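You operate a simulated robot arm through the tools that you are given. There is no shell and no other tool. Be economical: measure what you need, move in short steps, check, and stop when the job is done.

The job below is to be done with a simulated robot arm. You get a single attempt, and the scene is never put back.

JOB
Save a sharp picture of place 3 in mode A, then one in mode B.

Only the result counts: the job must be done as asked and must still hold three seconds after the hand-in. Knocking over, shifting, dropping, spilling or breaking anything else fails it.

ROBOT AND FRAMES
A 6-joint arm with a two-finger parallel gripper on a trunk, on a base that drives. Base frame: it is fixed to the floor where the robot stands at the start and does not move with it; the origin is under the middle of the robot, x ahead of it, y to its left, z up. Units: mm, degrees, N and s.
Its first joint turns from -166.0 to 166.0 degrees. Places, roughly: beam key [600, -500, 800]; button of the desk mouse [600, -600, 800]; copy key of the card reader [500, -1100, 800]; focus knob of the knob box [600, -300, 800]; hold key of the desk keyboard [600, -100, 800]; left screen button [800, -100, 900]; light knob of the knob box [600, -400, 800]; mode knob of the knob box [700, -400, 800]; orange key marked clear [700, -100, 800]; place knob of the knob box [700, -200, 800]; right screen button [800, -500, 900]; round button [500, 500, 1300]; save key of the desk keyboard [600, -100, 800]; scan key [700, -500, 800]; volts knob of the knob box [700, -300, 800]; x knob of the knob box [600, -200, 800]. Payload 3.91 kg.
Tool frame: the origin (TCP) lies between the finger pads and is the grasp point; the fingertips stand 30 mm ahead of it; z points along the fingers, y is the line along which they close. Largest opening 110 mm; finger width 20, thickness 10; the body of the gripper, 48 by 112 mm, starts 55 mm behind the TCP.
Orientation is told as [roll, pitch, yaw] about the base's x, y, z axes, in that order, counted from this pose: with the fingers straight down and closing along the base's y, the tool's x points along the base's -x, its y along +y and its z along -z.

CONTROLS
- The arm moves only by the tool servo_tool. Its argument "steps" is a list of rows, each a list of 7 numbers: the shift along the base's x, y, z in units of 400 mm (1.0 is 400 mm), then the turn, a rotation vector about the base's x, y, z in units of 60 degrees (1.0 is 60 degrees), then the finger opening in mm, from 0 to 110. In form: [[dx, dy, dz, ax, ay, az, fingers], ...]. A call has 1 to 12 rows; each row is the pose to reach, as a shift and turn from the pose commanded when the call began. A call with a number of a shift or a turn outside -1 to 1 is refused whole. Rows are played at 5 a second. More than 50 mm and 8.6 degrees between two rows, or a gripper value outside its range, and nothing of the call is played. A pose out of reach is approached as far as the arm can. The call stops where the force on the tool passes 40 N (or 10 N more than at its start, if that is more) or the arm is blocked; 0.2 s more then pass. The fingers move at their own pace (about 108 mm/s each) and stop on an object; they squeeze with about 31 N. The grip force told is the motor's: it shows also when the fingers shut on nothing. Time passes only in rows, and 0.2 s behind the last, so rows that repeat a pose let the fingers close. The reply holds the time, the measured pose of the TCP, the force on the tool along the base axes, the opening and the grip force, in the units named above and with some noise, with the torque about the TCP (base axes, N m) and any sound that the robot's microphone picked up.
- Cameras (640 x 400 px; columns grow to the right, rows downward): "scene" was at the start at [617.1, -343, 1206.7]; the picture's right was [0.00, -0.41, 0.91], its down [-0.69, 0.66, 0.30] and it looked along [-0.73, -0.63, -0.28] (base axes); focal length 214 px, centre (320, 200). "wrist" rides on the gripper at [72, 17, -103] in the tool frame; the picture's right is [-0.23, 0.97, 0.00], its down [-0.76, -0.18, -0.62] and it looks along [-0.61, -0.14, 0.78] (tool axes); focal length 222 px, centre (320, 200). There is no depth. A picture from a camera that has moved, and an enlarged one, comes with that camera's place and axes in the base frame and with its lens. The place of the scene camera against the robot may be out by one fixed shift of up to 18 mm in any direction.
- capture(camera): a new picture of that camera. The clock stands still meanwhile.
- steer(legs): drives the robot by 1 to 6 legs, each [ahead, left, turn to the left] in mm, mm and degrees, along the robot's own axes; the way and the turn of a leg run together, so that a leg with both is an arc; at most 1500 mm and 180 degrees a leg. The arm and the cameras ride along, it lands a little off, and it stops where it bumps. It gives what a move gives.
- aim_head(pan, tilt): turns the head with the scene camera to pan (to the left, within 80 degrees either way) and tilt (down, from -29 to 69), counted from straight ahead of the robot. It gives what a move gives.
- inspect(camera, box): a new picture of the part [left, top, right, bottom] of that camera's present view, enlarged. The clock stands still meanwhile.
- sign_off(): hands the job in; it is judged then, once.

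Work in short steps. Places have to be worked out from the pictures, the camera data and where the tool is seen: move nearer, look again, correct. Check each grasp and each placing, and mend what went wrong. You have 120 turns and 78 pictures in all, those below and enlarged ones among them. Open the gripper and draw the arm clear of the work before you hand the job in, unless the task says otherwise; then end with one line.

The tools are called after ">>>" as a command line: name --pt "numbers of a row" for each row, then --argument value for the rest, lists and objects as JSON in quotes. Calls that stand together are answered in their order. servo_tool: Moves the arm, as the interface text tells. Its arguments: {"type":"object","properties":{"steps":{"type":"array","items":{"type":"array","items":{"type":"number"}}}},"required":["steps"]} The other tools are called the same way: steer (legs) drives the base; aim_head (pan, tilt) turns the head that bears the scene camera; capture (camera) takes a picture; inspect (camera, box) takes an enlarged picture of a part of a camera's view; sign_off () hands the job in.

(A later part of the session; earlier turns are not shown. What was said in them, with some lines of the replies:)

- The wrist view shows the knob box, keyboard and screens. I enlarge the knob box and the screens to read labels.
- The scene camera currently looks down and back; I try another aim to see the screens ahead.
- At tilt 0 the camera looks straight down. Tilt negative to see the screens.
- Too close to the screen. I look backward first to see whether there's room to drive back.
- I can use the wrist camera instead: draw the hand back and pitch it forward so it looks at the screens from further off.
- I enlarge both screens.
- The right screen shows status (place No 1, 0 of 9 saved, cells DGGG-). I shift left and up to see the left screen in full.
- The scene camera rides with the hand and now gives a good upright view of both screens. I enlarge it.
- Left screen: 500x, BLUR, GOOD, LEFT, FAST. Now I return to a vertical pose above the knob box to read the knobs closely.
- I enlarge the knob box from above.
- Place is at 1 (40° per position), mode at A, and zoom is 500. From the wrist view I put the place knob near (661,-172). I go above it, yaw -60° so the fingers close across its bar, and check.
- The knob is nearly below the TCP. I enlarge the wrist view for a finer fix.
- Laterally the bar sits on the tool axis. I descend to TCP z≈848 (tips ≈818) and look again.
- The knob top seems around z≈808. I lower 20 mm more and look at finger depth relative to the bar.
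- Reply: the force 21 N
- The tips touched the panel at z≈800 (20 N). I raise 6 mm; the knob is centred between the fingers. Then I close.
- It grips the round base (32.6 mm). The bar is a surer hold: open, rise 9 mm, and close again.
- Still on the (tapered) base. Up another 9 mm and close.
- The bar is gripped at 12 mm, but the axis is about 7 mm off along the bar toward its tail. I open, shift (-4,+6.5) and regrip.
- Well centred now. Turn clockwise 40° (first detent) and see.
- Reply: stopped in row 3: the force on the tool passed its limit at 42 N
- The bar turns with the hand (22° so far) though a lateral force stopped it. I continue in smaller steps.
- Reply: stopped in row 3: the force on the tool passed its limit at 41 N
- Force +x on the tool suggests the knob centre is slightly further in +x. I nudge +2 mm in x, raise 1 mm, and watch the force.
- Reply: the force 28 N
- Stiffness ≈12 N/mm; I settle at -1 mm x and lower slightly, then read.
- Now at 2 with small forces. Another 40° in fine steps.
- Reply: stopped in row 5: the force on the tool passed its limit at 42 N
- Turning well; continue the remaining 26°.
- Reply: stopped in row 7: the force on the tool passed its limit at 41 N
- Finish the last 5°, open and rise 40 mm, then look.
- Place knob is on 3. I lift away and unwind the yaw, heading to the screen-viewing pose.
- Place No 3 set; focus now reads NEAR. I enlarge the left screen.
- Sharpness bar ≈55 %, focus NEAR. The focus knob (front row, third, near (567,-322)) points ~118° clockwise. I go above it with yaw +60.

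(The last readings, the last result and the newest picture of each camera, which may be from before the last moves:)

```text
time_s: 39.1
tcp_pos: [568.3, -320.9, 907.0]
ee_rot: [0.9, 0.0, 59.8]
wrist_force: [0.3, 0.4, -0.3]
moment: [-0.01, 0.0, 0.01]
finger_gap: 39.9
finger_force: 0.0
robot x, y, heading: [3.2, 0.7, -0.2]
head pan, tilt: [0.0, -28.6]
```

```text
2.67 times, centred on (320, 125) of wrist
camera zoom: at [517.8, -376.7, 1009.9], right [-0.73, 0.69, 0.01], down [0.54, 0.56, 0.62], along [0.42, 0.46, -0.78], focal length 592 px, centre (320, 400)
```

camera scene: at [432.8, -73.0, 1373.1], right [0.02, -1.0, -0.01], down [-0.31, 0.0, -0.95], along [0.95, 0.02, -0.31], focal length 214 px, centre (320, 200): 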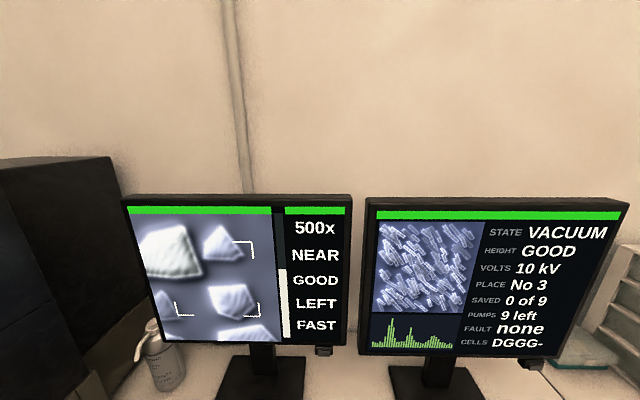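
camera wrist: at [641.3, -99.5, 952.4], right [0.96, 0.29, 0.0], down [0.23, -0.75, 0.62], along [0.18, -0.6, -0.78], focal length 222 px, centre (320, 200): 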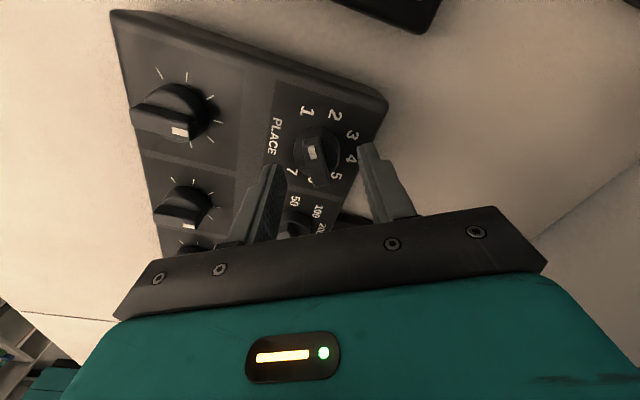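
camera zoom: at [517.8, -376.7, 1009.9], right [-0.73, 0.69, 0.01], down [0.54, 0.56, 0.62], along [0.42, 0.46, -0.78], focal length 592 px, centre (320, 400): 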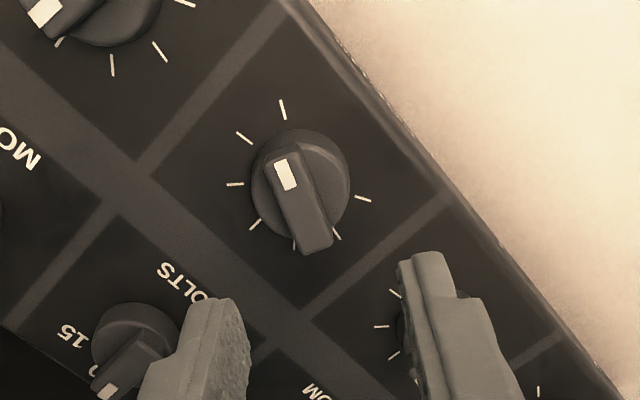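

Focus knob centre ≈ (567,-330). I descend onto its bar (TCP z 853) and close.

>>> servo_tool --pt "0 -0.022 -0.04 0 0 0.04 40" --pt "-0.002 -0.023 -0.1 0 0 0.08 40" --pt "-0.002 -0.023 -0.134 0 0 0.08 40" --pt "-0.002 -0.023 -0.134 0 0 0.08 40" --pt "-0.002 -0.023 -0.134 0 0 0.08 4" --pt "-0.002 -0.023 -0.134 0 0 0.08 4"

>>> inspect --camera "wrist" --box '[220, 90, 420, 230]'

```text
time_s: 40.5
tcp_pos: [566.6, -331.4, 853.2]
ee_rot: [0.8, 0.0, 64.4]
wrist_force: [-15.2, 9.0, -6.0]
moment: [0.21, 0.34, 0.04]
finger_gap: 12.1
finger_force: 45.2
robot x, y, heading: [-3.0, -0.8, -0.1]
head pan, tilt: [0.0, -28.6]
```

```text
2.86 times, centred on (320, 160) of wrist
camera zoom: at [521.9, -390.5, 956.5], right [-0.78, 0.62, 0.01], down [0.5, 0.61, 0.62], along [0.38, 0.49, -0.78], focal length 635 px, centre (320, 314)
```

zoom: 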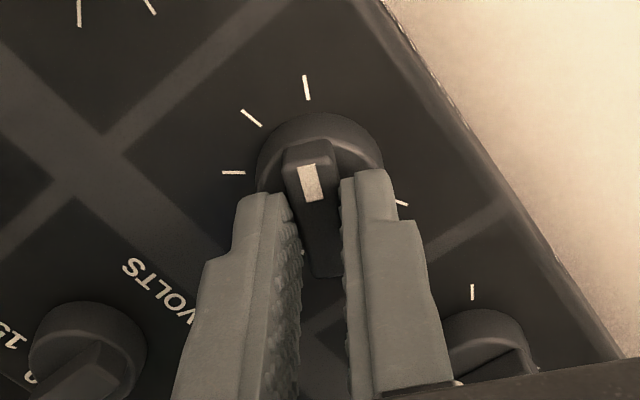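

Gripped at 12 mm, marker on the clockwise end tick. I relieve the side force and turn counter-clockwise 20°, then open and lift.

>>> servo_tool --pt "-0.003 0.002 0 0 0 0 4" --pt "-0.003 0.002 0 0 0 0.06 4" --pt "-0.003 0.002 0 0 0 0.12 4" --pt "-0.003 0.002 0 0 0 0.18 4" --pt "-0.003 0.002 0 0 0 0.24 4" --pt "-0.003 0.002 0 0 0 0.3 4" --pt "-0.003 0.002 0 0 0 0.333 4" --pt "-0.003 0.002 0 0 0 0.333 4"

```text
time_s: 42.1
tcp_pos: [567.6, -331.5, 852.6]
ee_rot: [0.7, -0.1, 83.5]
wrist_force: [12.4, -7.6, -10.0]
moment: [-0.17, -0.54, 0.03]
finger_gap: 12.0
finger_force: 45.4
robot x, y, heading: [2.5, -1.7, 0.0]
head pan, tilt: [0.0, -28.6]
stopped in row 7: the force on the tool passed its limit at 41 N (the readings are from after the stop); the commanded pose is now the measured one
```

Turned about 19°. I open, lift, and go to the view pose keeping the yaw (using head pan -80 to compensate).

>>> servo_tool --pt "0 0 0 0 0 0 40" --pt "0 0 0 0 0 0 40" --pt "0 0 0.1 0 0 0 40" --pt "-0.046 0.05 0.186 0 0 0 40" --pt "-0.093 0.1 0.272 0 -0.09 0 40" --pt "-0.139 0.15 0.358 0 -0.18 0 40" --pt "-0.185 0.2 0.444 0 -0.27 0 40" --pt "-0.232 0.25 0.53 0 -0.36 0 40" --pt "-0.278 0.3 0.616 0 -0.45 0 40" --pt "-0.325 0.35 0.7 0 -0.54 0 40" --pt "-0.37 0.4 0.786 0 -0.63 0 40" --pt "-0.4175 0.45 0.87 0 -0.72 0 40"

>>> aim_head --pan -80 --tilt -29

>>> capture --camera "scene"

```text
time_s: 44.7
tcp_pos: [401.0, -152.7, 1202.9]
ee_rot: [-42.3, -4.5, 85.2]
wrist_force: [0.7, -0.7, -0.7]
moment: [0.0, 0.04, -0.01]
finger_gap: 39.9
finger_force: 0.0
robot x, y, heading: [1.9, 1.3, -0.2]
head pan, tilt: [0.0, -28.6]
```

```text
time_s: 46.2
tcp_pos: [401.1, -153.0, 1201.0]
ee_rot: [-42.3, -4.4, 85.2]
wrist_force: [-0.8, -1.1, 0.4]
moment: [-0.01, 0.0, 0.03]
finger_gap: 39.9
finger_force: 0.0
robot x, y, heading: [4.1, 2.3, 0.3]
head pan, tilt: [-80.0, -28.6]
```

```text
39 pictures are left
camera scene: at [375.5, 1.6, 1343.2], right [-0.54, -0.02, 0.84], down [0.33, -0.93, 0.19], along [0.78, 0.38, 0.5], focal length 214 px, centre (320, 200)
```

scene: 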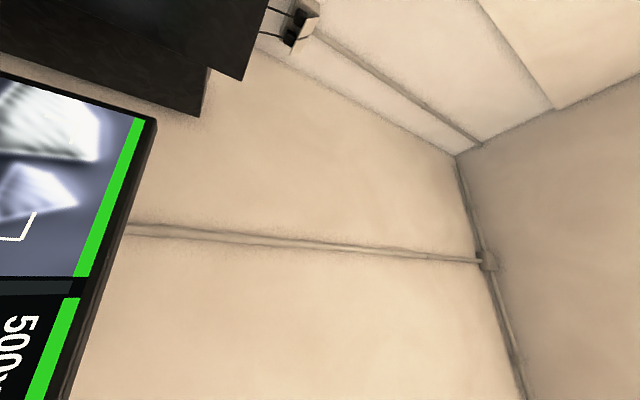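

Pan turns about the hand's forward axis; a pan of -25 and tilt 0 should look at the screens.

>>> aim_head --pan -20 --tilt 5

>>> capture --camera "scene"

```text
time_s: 47.5
tcp_pos: [400.4, -152.9, 1201.9]
ee_rot: [-42.3, -4.4, 85.2]
wrist_force: [-0.6, -0.5, -0.3]
moment: [0.0, 0.02, -0.01]
finger_gap: 40.1
finger_force: 0.1
robot x, y, heading: [4.5, 0.8, 0.3]
head pan, tilt: [-20.0, 5.0]
```

```text
38 pictures are left
camera scene: at [396.5, -42.2, 1261.3], right [0.46, -0.11, 0.88], down [-0.16, -0.99, -0.04], along [0.87, -0.12, -0.47], focal length 214 px, centre (320, 200)
```

scene: 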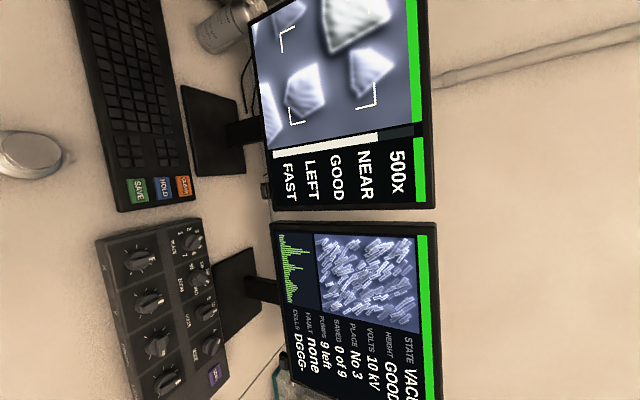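

Clear view: sharpness bar now ~74 % (from ~55 %), still NEAR. Same direction is right; I return to the focus knob by reversing the path and regrip.

>>> servo_tool --pt "0.047 -0.05 -0.086 0 0.09 0 40" --pt "0.093 -0.1 -0.172 0 0.18 0 40" --pt "0.139 -0.15 -0.258 0 0.27 0 40" --pt "0.186 -0.2 -0.344 0 0.36 0 40" --pt "0.232 -0.25 -0.43 0 0.45 0 40" --pt "0.279 -0.3 -0.516 0 0.54 0 40" --pt "0.325 -0.35 -0.602 0 0.63 0 40" --pt "0.371 -0.4 -0.688 0 0.72 0 40" --pt "0.4175 -0.45 -0.77 0 0.72 0 40" --pt "0.4175 -0.45 -0.87 0 0.72 0 40" --pt "0.4175 -0.45 -0.87 0 0.72 0 4" --pt "0.4175 -0.45 -0.87 0 0.72 0 4"

```text
time_s: 50.1
tcp_pos: [567.3, -331.0, 850.9]
ee_rot: [0.8, 0.0, 83.5]
wrist_force: [4.1, -2.5, -6.9]
moment: [-1.04, -0.15, 0.0]
finger_gap: 12.3
finger_force: 45.3
robot x, y, heading: [0.3, -2.7, 0.1]
head pan, tilt: [-20.0, 5.0]
```

Gripped again with low force. Turn ccw 20°.

>>> servo_tool --pt "0 0 0 0 0 0.05 4" --pt "0 0 0 0 0 0.1 4" --pt "0 0 0 0 0 0.15 4" --pt "0 0 0 0 0 0.2 4" --pt "0 0 0 0 0 0.25 4" --pt "0 0 0 0 0 0.3 4" --pt "0 0 0 0 0 0.333 4" --pt "0 0 0 0 0 0.333 4"

```text
time_s: 51.9
tcp_pos: [566.2, -331.5, 852.0]
ee_rot: [0.7, 0.0, 103.6]
wrist_force: [11.5, -4.6, -8.6]
moment: [-0.37, -0.54, 0.01]
finger_gap: 11.9
finger_force: 45.1
robot x, y, heading: [1.7, 0.1, 0.3]
head pan, tilt: [-20.0, 5.0]
stopped in row 8: the force on the tool passed its limit at 40 N (the readings are from after the stop); the commanded pose is now the measured one
```

Turned 20°. Open, go to the view pose again.

>>> servo_tool --pt "0 0 0 0 0 0 40" --pt "0 0 0 0 0 0 40" --pt "0 0 0.1 0 0 0 40" --pt "-0.046 0.05 0.186 0 0 0 40" --pt "-0.093 0.1 0.272 0 -0.09 0 40" --pt "-0.139 0.15 0.358 0 -0.18 0 40" --pt "-0.185 0.2 0.444 0 -0.27 0 40" --pt "-0.232 0.25 0.53 0 -0.36 0 40" --pt "-0.278 0.3 0.616 0 -0.45 0 40" --pt "-0.325 0.35 0.7 0 -0.54 0 40" --pt "-0.37 0.4 0.786 0 -0.63 0 40" --pt "-0.4175 0.45 0.87 0 -0.72 0 40"

>>> capture --camera "scene"

```text
time_s: 54.5
tcp_pos: [397.6, -150.0, 1202.8]
ee_rot: [-41.7, 9.2, 99.9]
wrist_force: [1.0, -0.4, 0.4]
moment: [0.0, 0.03, 0.01]
finger_gap: 39.8
finger_force: 0.1
robot x, y, heading: [1.7, -2.1, 0.2]
head pan, tilt: [-20.0, 5.0]
```

```text
37 pictures are left
camera scene: at [367.7, -30.9, 1238.4], right [0.44, 0.22, 0.87], down [0.09, -0.98, 0.2], along [0.89, -0.01, -0.45], focal length 214 px, centre (320, 200)
```

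scene: 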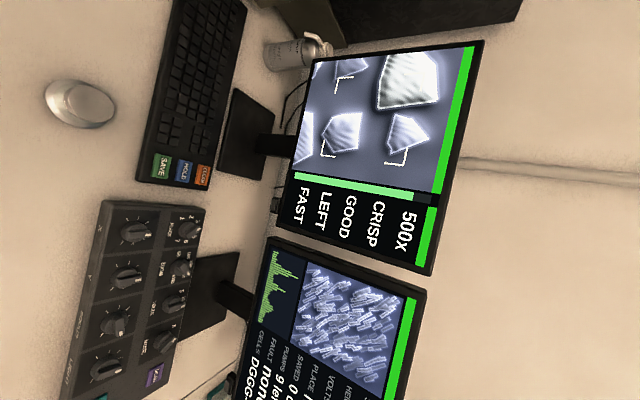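

Focus is now CRISP with a green bar at ~86 %. Next I go above the SAVE key (≈(598,-51)) with fingers closed.

>>> servo_tool --pt "0.0625 0.031 -0.0947 0 0.09 0 40" --pt "0.125 0.062 -0.189 0 0.18 0 30" --pt "0.1875 0.093 -0.284 0 0.27 0 20" --pt "0.25 0.124 -0.379 0 0.36 0 10" --pt "0.3125 0.155 -0.473 0 0.45 0 0" --pt "0.375 0.186 -0.568 0 0.54 0 0" --pt "0.4375 0.217 -0.663 0 0.63 0 0" --pt "0.5 0.2475 -0.7575 0 0.72 0 0" --pt "0.5 0.2475 -0.82 0 0.72 0 0" --pt "0.5 0.2475 -0.82 0 0.72 0 0"

>>> capture --camera "wrist"

```text
time_s: 56.7
tcp_pos: [597.5, -54.1, 874.6]
ee_rot: [0.7, 0.0, 103.4]
wrist_force: [0.3, 0.9, 0.3]
moment: [0.01, -0.02, 0.0]
finger_gap: 0.0
finger_force: 30.7
robot x, y, heading: [2.2, -2.7, 0.2]
head pan, tilt: [-20.0, 5.0]
```

```text
36 pictures are left
camera wrist: at [600.6, -127.7, 978.1], right [-1.0, -0.01, 0.01], down [0.0, 0.78, 0.62], along [-0.01, 0.62, -0.78], focal length 222 px, centre (320, 200)
```

wrist: 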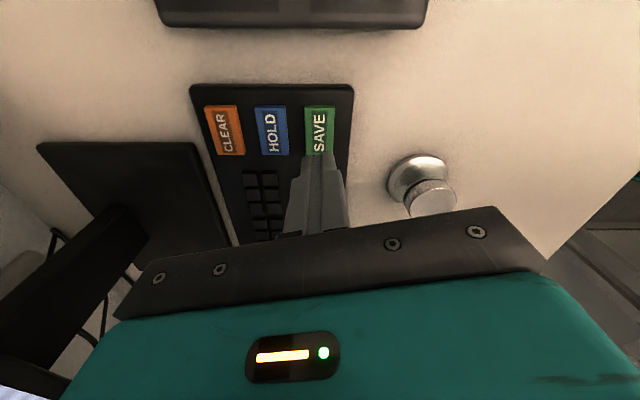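

The tool is right above SAVE. I descend gently.

>>> servo_tool --pt "0 0 -0.05 0 0 0 0" --pt "0 0 -0.09 0 0 0 0" --pt "0 0 -0.1 0 0 0 0" --pt "0 0 -0.11 0 0 0 0" --pt "0 0 -0.12 0 0 0 0" --pt "0 0 -0.13 0 0 0 0" --pt "0 0 -0.14 0 0 0 0"

```text
time_s: 58.3
tcp_pos: [600.6, -52.3, 818.4]
ee_rot: [0.7, -0.1, 103.4]
wrist_force: [-0.3, 0.2, 0.2]
moment: [0.02, -0.01, -0.01]
finger_gap: 0.0
finger_force: 30.8
robot x, y, heading: [4.3, 1.9, 0.0]
head pan, tilt: [-20.0, 5.0]
```

No contact at tip z≈788. I continue in 2 mm steps.

>>> servo_tool --pt "0 0 -0.005 0 0 0 0" --pt "0 0 -0.01 0 0 0 0" --pt "0 0 -0.015 0 0 0 0" --pt "0 0 -0.02 0 0 0 0" --pt "0 0 -0.025 0 0 0 0" --pt "0 0 -0.03 0 0 0 0" --pt "0 0 -0.035 0 0 0 0" --pt "0 0 -0.04 0 0 0 0"

```text
time_s: 59.9
tcp_pos: [600.3, -51.1, 808.5]
ee_rot: [0.5, 0.1, 103.7]
wrist_force: [-4.0, 1.3, 14.2]
moment: [0.01, 0.14, 0.02]
finger_gap: 0.0
finger_force: 31.2
robot x, y, heading: [4.4, -2.4, 0.2]
head pan, tilt: [-20.0, 5.0]
heard: click
stopped in row 7: the force on the tool passed its limit at 44 N (the readings are from after the stop); the commanded pose is now the measured one
```

Click heard. I lift and return to the view pose.

>>> servo_tool --pt "0 0 0.1 0 0 0 0" --pt "-0.056 -0.028 0.2 0 0 0 0" --pt "-0.111 -0.055 0.298 0 -0.09 0 0" --pt "-0.167 -0.083 0.396 0 -0.18 0 0" --pt "-0.222 -0.11 0.494 0 -0.27 0 0" --pt "-0.278 -0.138 0.592 0 -0.36 0 0" --pt "-0.333 -0.165 0.69 0 -0.45 0 0" --pt "-0.389 -0.193 0.79 0 -0.54 0 0" --pt "-0.444 -0.22 0.888 0 -0.63 0 0" --pt "-0.5 -0.2475 0.985 0 -0.72 0 0" --pt "-0.5 -0.2475 0.985 0 -0.72 0 0"

>>> capture --camera "scene"

```text
time_s: 62.3
tcp_pos: [402.6, -150.3, 1201.5]
ee_rot: [-41.9, 9.3, 100.0]
wrist_force: [0.2, 0.2, -0.1]
moment: [0.0, 0.03, 0.0]
finger_gap: 0.1
finger_force: 31.1
robot x, y, heading: [-1.3, 0.6, 0.3]
head pan, tilt: [-20.0, 5.0]
```

```text
35 pictures are left
camera scene: at [371.5, -30.9, 1236.5], right [0.44, 0.22, 0.87], down [0.09, -0.98, 0.2], along [0.89, -0.01, -0.45], focal length 214 px, centre (320, 200)
```

scene: 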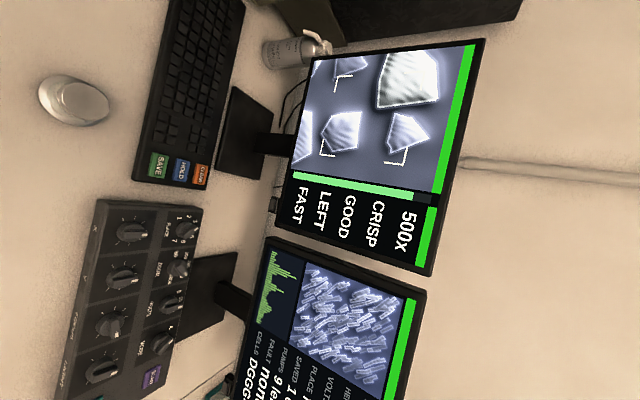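

SAVED now shows 1. I enlarge the screens for details such as a quality note.

>>> inspect --camera "scene" --box '[230, 40, 490, 400]'

```text
1.11 times, centred on (360, 220) of scene
camera zoom: at [371.5, -30.9, 1236.5], right [0.44, 0.22, 0.87], down [0.09, -0.98, 0.2], along [0.89, -0.01, -0.45], focal length 238 px, centre (276, 178)
```

zoom: 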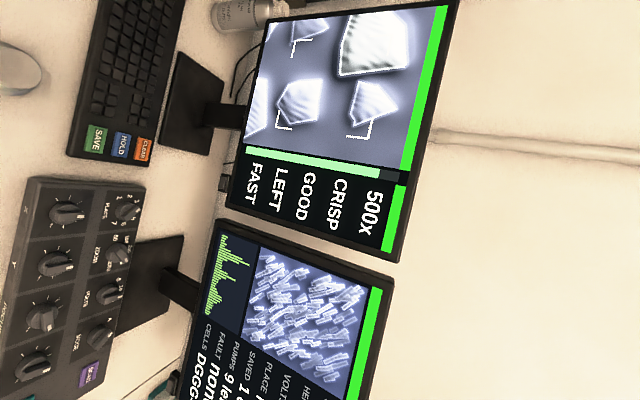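

First picture is saved. Now the mode knob at ≈(660,-409): go above it with yaw ≈43.

>>> servo_tool --pt "0.068 -0.072 -0.063 0 0.09 0 0" --pt "0.136 -0.144 -0.125 0 0.18 0 0" --pt "0.204 -0.216 -0.188 0 0.27 0 0" --pt "0.272 -0.288 -0.25 0 0.36 0 0" --pt "0.34 -0.36 -0.313 0 0.45 0 10" --pt "0.408 -0.431 -0.375 0 0.54 0 20" --pt "0.476 -0.503 -0.438 0 0.63 0 30" --pt "0.545 -0.575 -0.5 0 0.72 0 40"

>>> servo_tool --pt "0.012 -0.009 -0.03 0 0 -0.125 40" --pt "0.025 -0.018 -0.06 0 0 -0.25 40" --pt "0.037 -0.027 -0.09 0 0 -0.375 40" --pt "0.05 -0.036 -0.12 0 0 -0.5 40" --pt "0.062 -0.045 -0.15 0 0 -0.625 40" --pt "0.075 -0.054 -0.18 0 0 -0.75 40" --pt "0.088 -0.063 -0.21 0 0 -0.875 40" --pt "0.1 -0.072 -0.23 0 0 -1.0 40" --pt "0.1 -0.072 -0.23 0 0 -1.0 40"

>>> inspect --camera "wrist" --box '[200, 50, 440, 200]'

```text
time_s: 64.1
tcp_pos: [618.7, -378.4, 1001.7]
ee_rot: [0.2, 0.2, 103.6]
wrist_force: [-0.5, 1.2, 1.0]
moment: [-0.03, -0.08, -0.03]
finger_gap: 40.1
finger_force: 0.0
robot x, y, heading: [1.8, -0.2, 0.3]
head pan, tilt: [-20.0, 5.0]
```

```text
time_s: 65.7
tcp_pos: [648.7, -401.0, 925.9]
ee_rot: [0.3, 0.0, 53.6]
wrist_force: [-30.4, 13.0, 10.8]
moment: [-0.04, -3.11, 3.36]
finger_gap: 39.9
finger_force: 0.1
robot x, y, heading: [0.9, -1.0, 0.0]
head pan, tilt: [-20.0, 5.0]
stopped in row 7: the force on the tool passed its limit at 79 N (the readings are from after the stop); the commanded pose is now the measured one
```

```text
2.67 times, centred on (320, 125) of wrist
camera zoom: at [592.0, -450.0, 1029.5], right [-0.65, 0.76, 0.01], down [0.6, 0.51, 0.62], along [0.47, 0.41, -0.78], focal length 592 px, centre (320, 400)
```

zoom: 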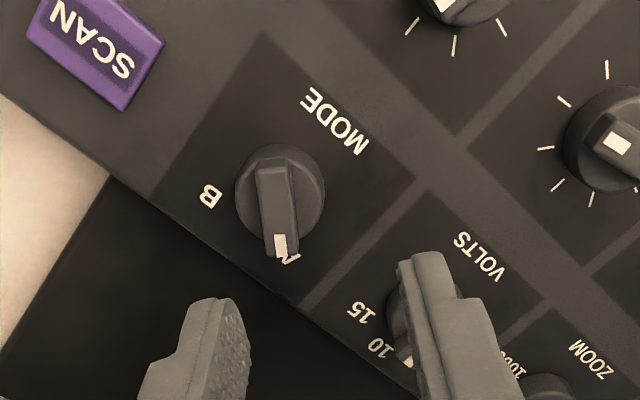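

The hand touched something ahead (79 N), likely the head assembly against the right screen at this yaw. I back off in -x and up, then look.

>>> servo_tool --pt "-0.06 -0.01 0 0 0 0 40" --pt "-0.15 -0.02 0.0 0 0 0 40" --pt "-0.25 -0.02 0.05 0 0 0 40" --pt "-0.3 -0.02 0.1 0 0 0 40"

>>> capture --camera "scene"

>>> capture --camera "wrist"

```text
time_s: 66.7
tcp_pos: [530.6, -410.2, 964.5]
ee_rot: [0.5, 0.1, 53.5]
wrist_force: [0.7, -0.2, -1.1]
moment: [0.01, 0.05, -0.01]
finger_gap: 40.2
finger_force: 0.1
robot x, y, heading: [2.5, 0.6, -0.0]
head pan, tilt: [-20.0, 5.0]
```

```text
32 pictures are left
camera scene: at [610.7, -333.5, 1007.7], right [0.76, -0.56, 0.33], down [-0.62, -0.78, 0.08], along [0.21, -0.27, -0.94], focal length 214 px, centre (320, 200)
```

scene: 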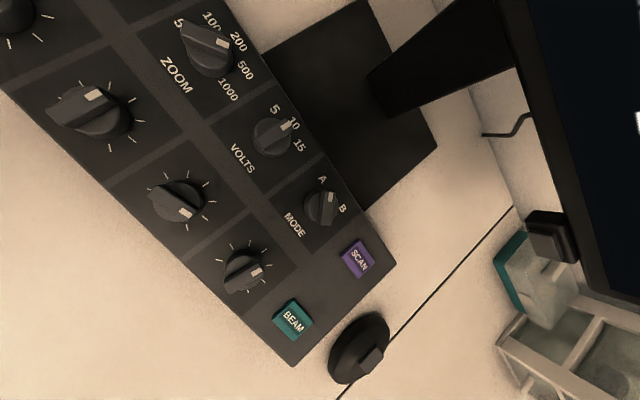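

```text
31 pictures are left
camera wrist: at [474.8, -457.9, 1069.3], right [-0.65, 0.76, 0.01], down [0.6, 0.5, 0.62], along [0.47, 0.41, -0.78], focal length 222 px, centre (320, 200)
```

wrist: 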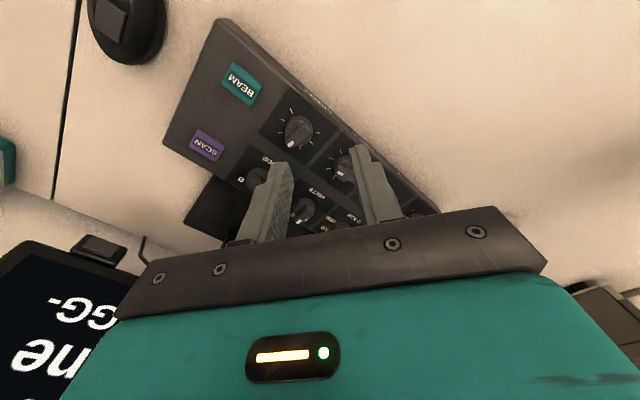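

The screen still stands; the head camera itself sticks out in front. I tuck the head (tilt 60), and approach the mode knob with the hand leaned 20° back about the closing axis so nothing nears the screen.

>>> aim_head --pan 0 --tilt 60

>>> servo_tool --pt "0 0 0 0.062 -0.056 -0.044 40" --pt "0 0 0 0.125 -0.111 -0.088 40" --pt "0 0 0 0.187 -0.167 -0.131 40" --pt "0 0 0 0.249 -0.222 -0.175 40" --pt "0.08 -0.004 -0.04 0.249 -0.222 -0.175 40" --pt "0.16 -0.008 -0.08 0.249 -0.222 -0.175 40" --pt "0.24 -0.012 -0.12 0.249 -0.222 -0.175 40" --pt "0.302 -0.016 -0.161 0.249 -0.222 -0.175 40" --pt "0.302 -0.016 -0.161 0.249 -0.222 -0.175 40"

>>> inspect --camera "wrist" --box '[200, 60, 440, 210]'

```text
time_s: 67.9
tcp_pos: [530.5, -409.2, 965.0]
ee_rot: [0.3, 0.1, 53.5]
wrist_force: [0.3, -1.0, 0.9]
moment: [-0.01, -0.03, 0.0]
finger_gap: 39.9
finger_force: 0.0
robot x, y, heading: [4.2, 1.0, 0.1]
head pan, tilt: [0.0, 60.0]
```

```text
time_s: 69.9
tcp_pos: [652.7, -416.9, 900.9]
ee_rot: [0.5, -19.9, 43.0]
wrist_force: [1.1, 0.0, 0.6]
moment: [-0.04, -0.02, 0.01]
finger_gap: 40.2
finger_force: 0.0
robot x, y, heading: [4.9, -1.1, -0.1]
head pan, tilt: [0.0, 60.0]
```

```text
2.67 times, centred on (320, 135) of wrist
camera zoom: at [565.9, -475.4, 972.5], right [-0.51, 0.86, 0.08], down [0.49, 0.21, 0.84], along [0.71, 0.47, -0.53], focal length 592 px, centre (320, 373)
```

zoom: 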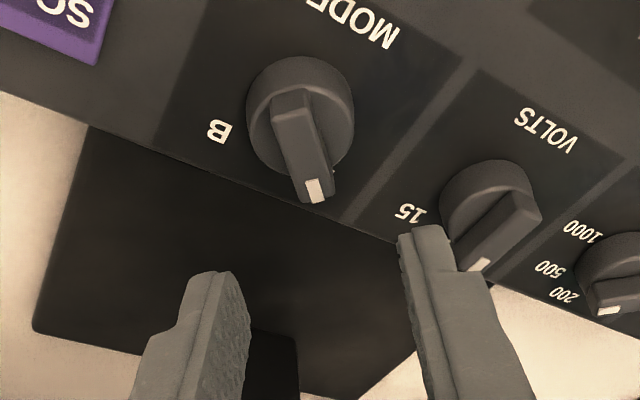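

No contact and the knob sits where expected (≈(659,-411)). I descend to the bar and close.

>>> servo_tool --pt "0 -0.003 -0.05 0 0 0 40" --pt "-0.001 -0.005 -0.1 0 0 0 40" --pt "-0.001 -0.005 -0.115 0 0 0 40" --pt "-0.001 -0.005 -0.115 0 0 0 4" --pt "-0.001 -0.005 -0.115 0 0 0 4"

>>> inspect --camera "wrist" --box '[220, 90, 420, 230]'

```text
time_s: 71.1
tcp_pos: [650.4, -420.2, 852.5]
ee_rot: [0.5, -19.8, 42.9]
wrist_force: [-0.6, 0.7, -1.2]
moment: [-0.21, 0.08, 0.02]
finger_gap: 11.9
finger_force: 45.4
robot x, y, heading: [0.2, 0.1, 0.2]
head pan, tilt: [0.0, 60.0]
```

```text
2.86 times, centred on (320, 160) of wrist
camera zoom: at [564.4, -477.6, 926.3], right [-0.51, 0.86, 0.08], down [0.49, 0.21, 0.84], along [0.71, 0.47, -0.53], focal length 635 px, centre (320, 314)
```

zoom: 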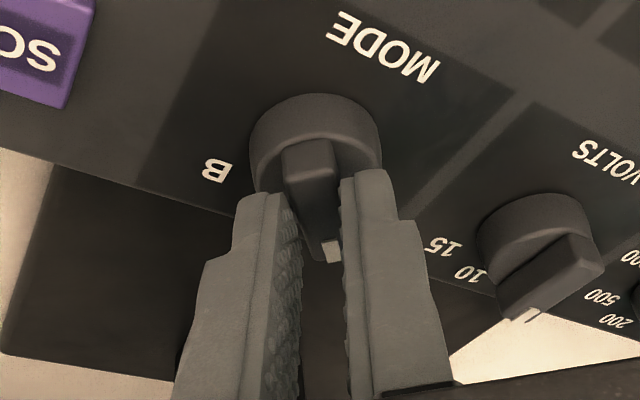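

Gripped at 11.9 mm with almost no side force. I turn clockwise 45° about the knob axis (TCP follows a small arc because of the lean).

>>> servo_tool --pt "-0.0015 0.0017 0 0 0 -0.0833 4" --pt "-0.0028 0.0035 0 0 0 -0.1667 4" --pt "-0.0039 0.0055 0 0 0 -0.25 4" --pt "-0.0049 0.0075 0 0 0 -0.3333 4" --pt "-0.0057 0.0096 0 0 0 -0.4167 4" --pt "-0.0063 0.0118 0 0 0 -0.5 4" --pt "-0.0067 0.014 0 0 0 -0.5833 4" --pt "-0.0069 0.0162 0 0 0 -0.6667 4" --pt "-0.0069 0.0185 0 0 0 -0.75 4" --pt "-0.0069 0.0185 0 0 0 -0.75 4"

```text
time_s: 73.3
tcp_pos: [646.2, -410.2, 854.9]
ee_rot: [0.4, -19.8, -2.2]
wrist_force: [-19.8, 29.9, 4.0]
moment: [0.82, 0.56, 0.41]
finger_gap: 11.9
finger_force: 44.8
robot x, y, heading: [2.6, 3.5, 0.0]
head pan, tilt: [0.0, 60.0]
```

Turned 45°; side force (-20,+30 N) shows a 2 mm offset. I compensate and turn the other 45°.

>>> servo_tool --pt "-0.003 0.005 0 0 0 0 4" --pt "-0.0028 0.0073 0 0 0 -0.0833 4" --pt "-0.0025 0.0095 0 0 0 -0.1667 4" --pt "-0.0019 0.0116 0 0 0 -0.25 4" --pt "-0.0011 0.0138 0 0 0 -0.3333 4" --pt "-0.0002 0.0158 0 0 0 -0.4167 4" --pt "0.0009 0.0178 0 0 0 -0.5 4" --pt "0.0022 0.0196 0 0 0 -0.5833 4" --pt "0.0036 0.0213 0 0 0 -0.6667 4" --pt "0.0052 0.0229 0 0 0 -0.75 4" --pt "0.0052 0.0229 0 0 0 -0.75 4"

>>> inspect --camera "wrist" --box '[200, 70, 440, 230]'

```text
time_s: 75.7
tcp_pos: [649.6, -400.5, 853.5]
ee_rot: [0.3, -19.9, -47.1]
wrist_force: [17.2, 25.6, 8.8]
moment: [0.96, -0.27, 1.03]
finger_gap: 12.0
finger_force: 45.5
robot x, y, heading: [2.4, 0.7, -0.0]
head pan, tilt: [0.0, 60.0]
```

```text
2.50 times, centred on (320, 150) of wrist
camera zoom: at [592.6, -314.2, 926.3], right [0.86, 0.51, 0.08], down [0.21, -0.49, 0.84], along [0.47, -0.71, -0.53], focal length 555 px, centre (320, 325)
```

zoom: 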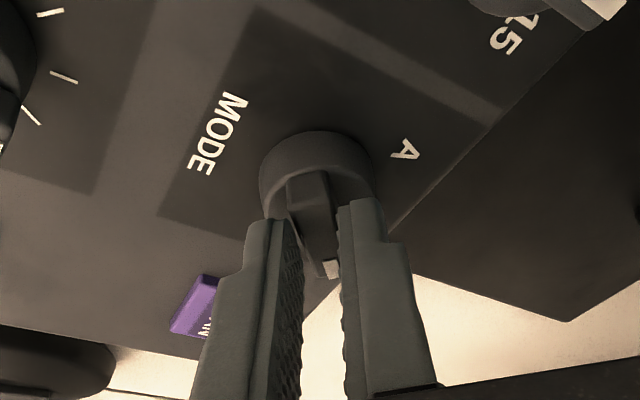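

At B with end-stop torque (1 Nm). I open, lift, retreat and undo the lean.

>>> servo_tool --pt "0 0 0 0 0 0 40" --pt "0 0 0 0 0 0 40" --pt "0 0 0.06 0 0 0 40" --pt "0 0 0.12 0 0 0 40" --pt "-0.1 0.02 0.15 0 0 0 40" --pt "-0.19 0.05 0.2 0.061 0.057 0 40" --pt "-0.26 0.08 0.26 0.122 0.113 0 40" --pt "-0.32 0.1 0.32 0.183 0.17 0 40" --pt "-0.375 0.125 0.37 0.244 0.227 0 40"

>>> servo_tool --pt "-0.03 0.05 0.06 0 -0.09 0 40" --pt "-0.06 0.1 0.12 0 -0.18 0 40" --pt "-0.1 0.15 0.18 0 -0.27 0 40" --pt "-0.13 0.2 0.24 0 -0.36 0 40" --pt "-0.16 0.25 0.3 0 -0.45 0 40" --pt "-0.19 0.3 0.36 0 -0.54 0 40" --pt "-0.22 0.35 0.42 0 -0.63 0 40" --pt "-0.25 0.4 0.5 0 -0.72 0 40"

>>> aim_head --pan 15 --tilt -15

>>> capture --camera "scene"

```text
time_s: 77.7
tcp_pos: [499.5, -349.4, 1000.5]
ee_rot: [0.4, 0.2, -47.2]
wrist_force: [0.2, -0.3, -0.3]
moment: [0.02, -0.03, 0.02]
finger_gap: 39.8
finger_force: 0.0
robot x, y, heading: [2.7, -0.9, 0.3]
head pan, tilt: [0.0, 60.0]
```

```text
time_s: 79.5
tcp_pos: [398.7, -191.6, 1199.8]
ee_rot: [35.1, -27.8, -55.9]
wrist_force: [0.2, -0.2, 0.4]
moment: [0.01, 0.02, 0.04]
finger_gap: 40.1
finger_force: 0.0
robot x, y, heading: [4.6, 2.2, 0.2]
head pan, tilt: [0.0, 60.0]
```

```text
time_s: 81.0
tcp_pos: [397.9, -192.6, 1200.1]
ee_rot: [34.9, -27.7, -55.8]
wrist_force: [-0.9, 0.3, -0.1]
moment: [0.04, 0.01, -0.05]
finger_gap: 40.1
finger_force: 0.0
robot x, y, heading: [1.4, -4.6, -0.0]
head pan, tilt: [15.0, -15.0]
```

```text
27 pictures are left
camera scene: at [432.8, -262.5, 1308.4], right [-0.33, -0.66, -0.68], down [-0.27, 0.75, -0.6], along [0.9, -0.01, -0.43], focal length 214 px, centre (320, 200)
```

scene: 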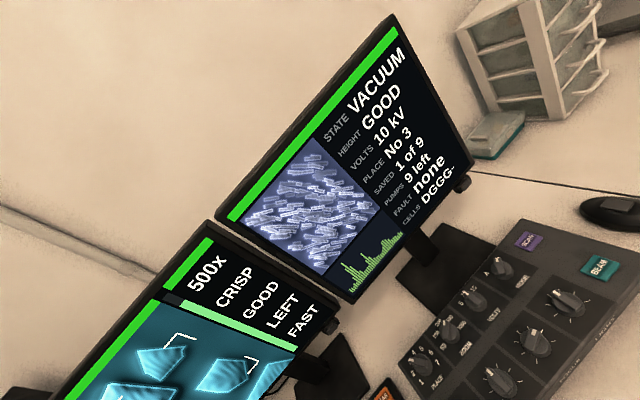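

Mode B is on (teal image), still CRISP and 1 of 9 saved; the screen and box look undisturbed. Now go to SAVE with fingers closed, head tucked.

>>> aim_head --pan 0 --tilt 60

>>> servo_tool --pt "0.0625 0.043 -0.094 0 0.09 0 40" --pt "0.125 0.087 -0.188 0 0.18 0 30" --pt "0.1875 0.13 -0.282 0 0.27 0 20" --pt "0.25 0.175 -0.376 0 0.36 0 10" --pt "0.3125 0.218 -0.47 0 0.45 0 0" --pt "0.375 0.26 -0.564 0 0.54 0 0" --pt "0.4375 0.305 -0.658 0 0.63 0 0" --pt "0.5 0.35 -0.752 0 0.72 0 0" --pt "0.504 0.35 -0.82 0 0.72 0 0" --pt "0.504 0.35 -0.82 0 0.72 0 0"

>>> capture --camera "wrist"

```text
time_s: 82.4
tcp_pos: [397.9, -190.7, 1199.0]
ee_rot: [34.9, -27.6, -55.7]
wrist_force: [-0.4, 1.1, 0.0]
moment: [0.02, 0.01, 0.04]
finger_gap: 39.9
finger_force: 0.0
robot x, y, heading: [1.5, -0.3, 0.4]
head pan, tilt: [0.0, 60.0]
```

```text
time_s: 84.6
tcp_pos: [603.0, -51.9, 874.5]
ee_rot: [0.4, 0.1, -47.1]
wrist_force: [0.1, -0.1, 0.4]
moment: [0.01, 0.02, 0.02]
finger_gap: 0.1
finger_force: 31.2
robot x, y, heading: [2.1, -1.8, 0.0]
head pan, tilt: [0.0, 60.0]
```

```text
26 pictures are left
camera wrist: at [565.6, 12.4, 978.0], right [0.87, 0.5, 0.01], down [0.39, -0.68, 0.62], along [0.31, -0.54, -0.78], focal length 222 px, centre (320, 200)
```

wrist: 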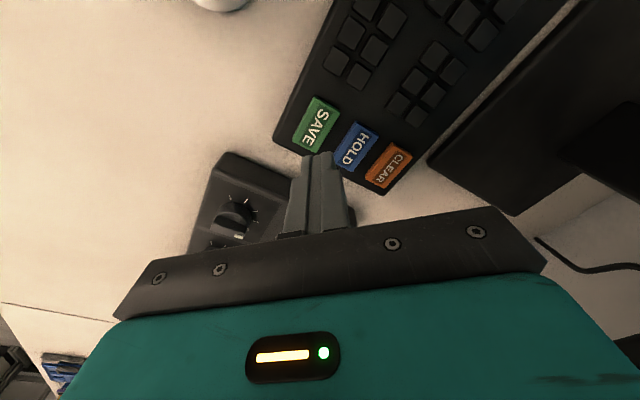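

SAVE is at ≈(598,-51), 4 mm back in x. I descend onto it.

>>> servo_tool --pt "-0.01 0 -0.05 0 0 0 0" --pt "-0.01 0 -0.1 0 0 0 0" --pt "-0.01 0 -0.135 0 0 0 0" --pt "-0.01 0 -0.145 0 0 0 0" --pt "-0.01 0 -0.15 0 0 0 0" --pt "-0.01 0 -0.155 0 0 0 0" --pt "-0.01 0 -0.16 0 0 0 0" --pt "-0.01 0 -0.165 0 0 0 0" --pt "-0.01 0 -0.17 0 0 0 0" --pt "-0.01 0 -0.175 0 0 0 0" --pt "-0.01 0 -0.18 0 0 0 0"

```text
time_s: 86.7
tcp_pos: [599.7, -52.2, 808.3]
ee_rot: [0.7, -0.2, -47.1]
wrist_force: [-5.3, 1.4, 32.6]
moment: [0.18, 0.38, 0.01]
finger_gap: 0.0
finger_force: 31.9
robot x, y, heading: [2.9, 8.1, -0.0]
head pan, tilt: [0.0, 60.0]
heard: click
stopped in row 10: the force on the tool passed its limit at 47 N (the readings are from after the stop); the commanded pose is now the measured one
```

Click heard. I lift, retreat to the view pose and check the count.

>>> servo_tool --pt "0 0 0.1 0 0 0 0" --pt "-0.056 -0.038 0.2 0 0 0 10" --pt "-0.111 -0.078 0.295 0 -0.09 0 20" --pt "-0.167 -0.117 0.39 0 -0.18 0 30" --pt "-0.222 -0.155 0.485 0 -0.27 0 40" --pt "-0.278 -0.194 0.58 0 -0.36 0 40" --pt "-0.333 -0.233 0.675 0 -0.45 0 40" --pt "-0.389 -0.272 0.77 0 -0.54 0 40" --pt "-0.444 -0.31 0.865 0 -0.63 0 40" --pt "-0.5 -0.35 0.96 0 -0.72 0 40" --pt "-0.5 -0.35 0.975 0 -0.72 0 40"

>>> aim_head --pan 15 --tilt -15

>>> capture --camera "scene"

```text
time_s: 89.1
tcp_pos: [398.6, -190.7, 1198.5]
ee_rot: [35.1, -27.8, -56.0]
wrist_force: [0.3, 0.3, -0.4]
moment: [0.0, 0.02, 0.01]
finger_gap: 39.8
finger_force: 0.1
robot x, y, heading: [4.9, -3.1, 0.2]
head pan, tilt: [0.0, 60.0]
```

```text
time_s: 90.6
tcp_pos: [400.3, -191.3, 1198.7]
ee_rot: [35.2, -27.8, -56.0]
wrist_force: [-0.2, -0.4, 1.0]
moment: [0.01, 0.01, 0.0]
finger_gap: 40.2
finger_force: 0.1
robot x, y, heading: [1.4, -0.2, 0.2]
head pan, tilt: [15.0, -15.0]
```

```text
25 pictures are left
camera scene: at [434.0, -261.7, 1307.7], right [-0.33, -0.66, -0.68], down [-0.27, 0.75, -0.6], along [0.9, -0.01, -0.43], focal length 214 px, centre (320, 200)
```

scene: 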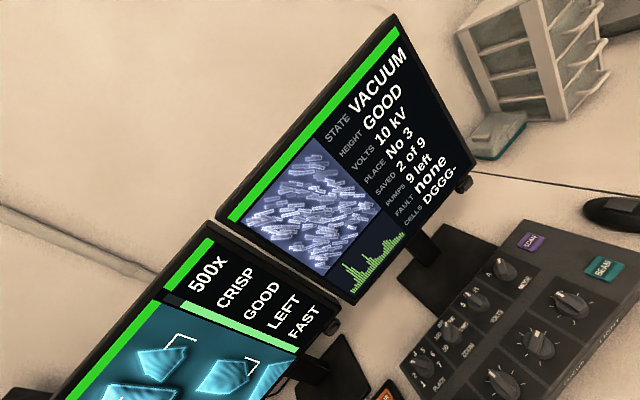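

SAVED reads 2 of 9, both taken at place 3 with focus CRISP, the first in mode A and the second in mode B. The gripper is open and clear of the work, so I hand in.

>>> sign_off

```text
The job is handed in.
```

I saved two pictures of place 3, first in mode A and then in mode B. The focus read CRISP for both, and the screen shows 2 of 9 saved. On the way to the mode knob the hand bumped something, most likely the right screen, at 79 N; nothing looked moved afterwards.
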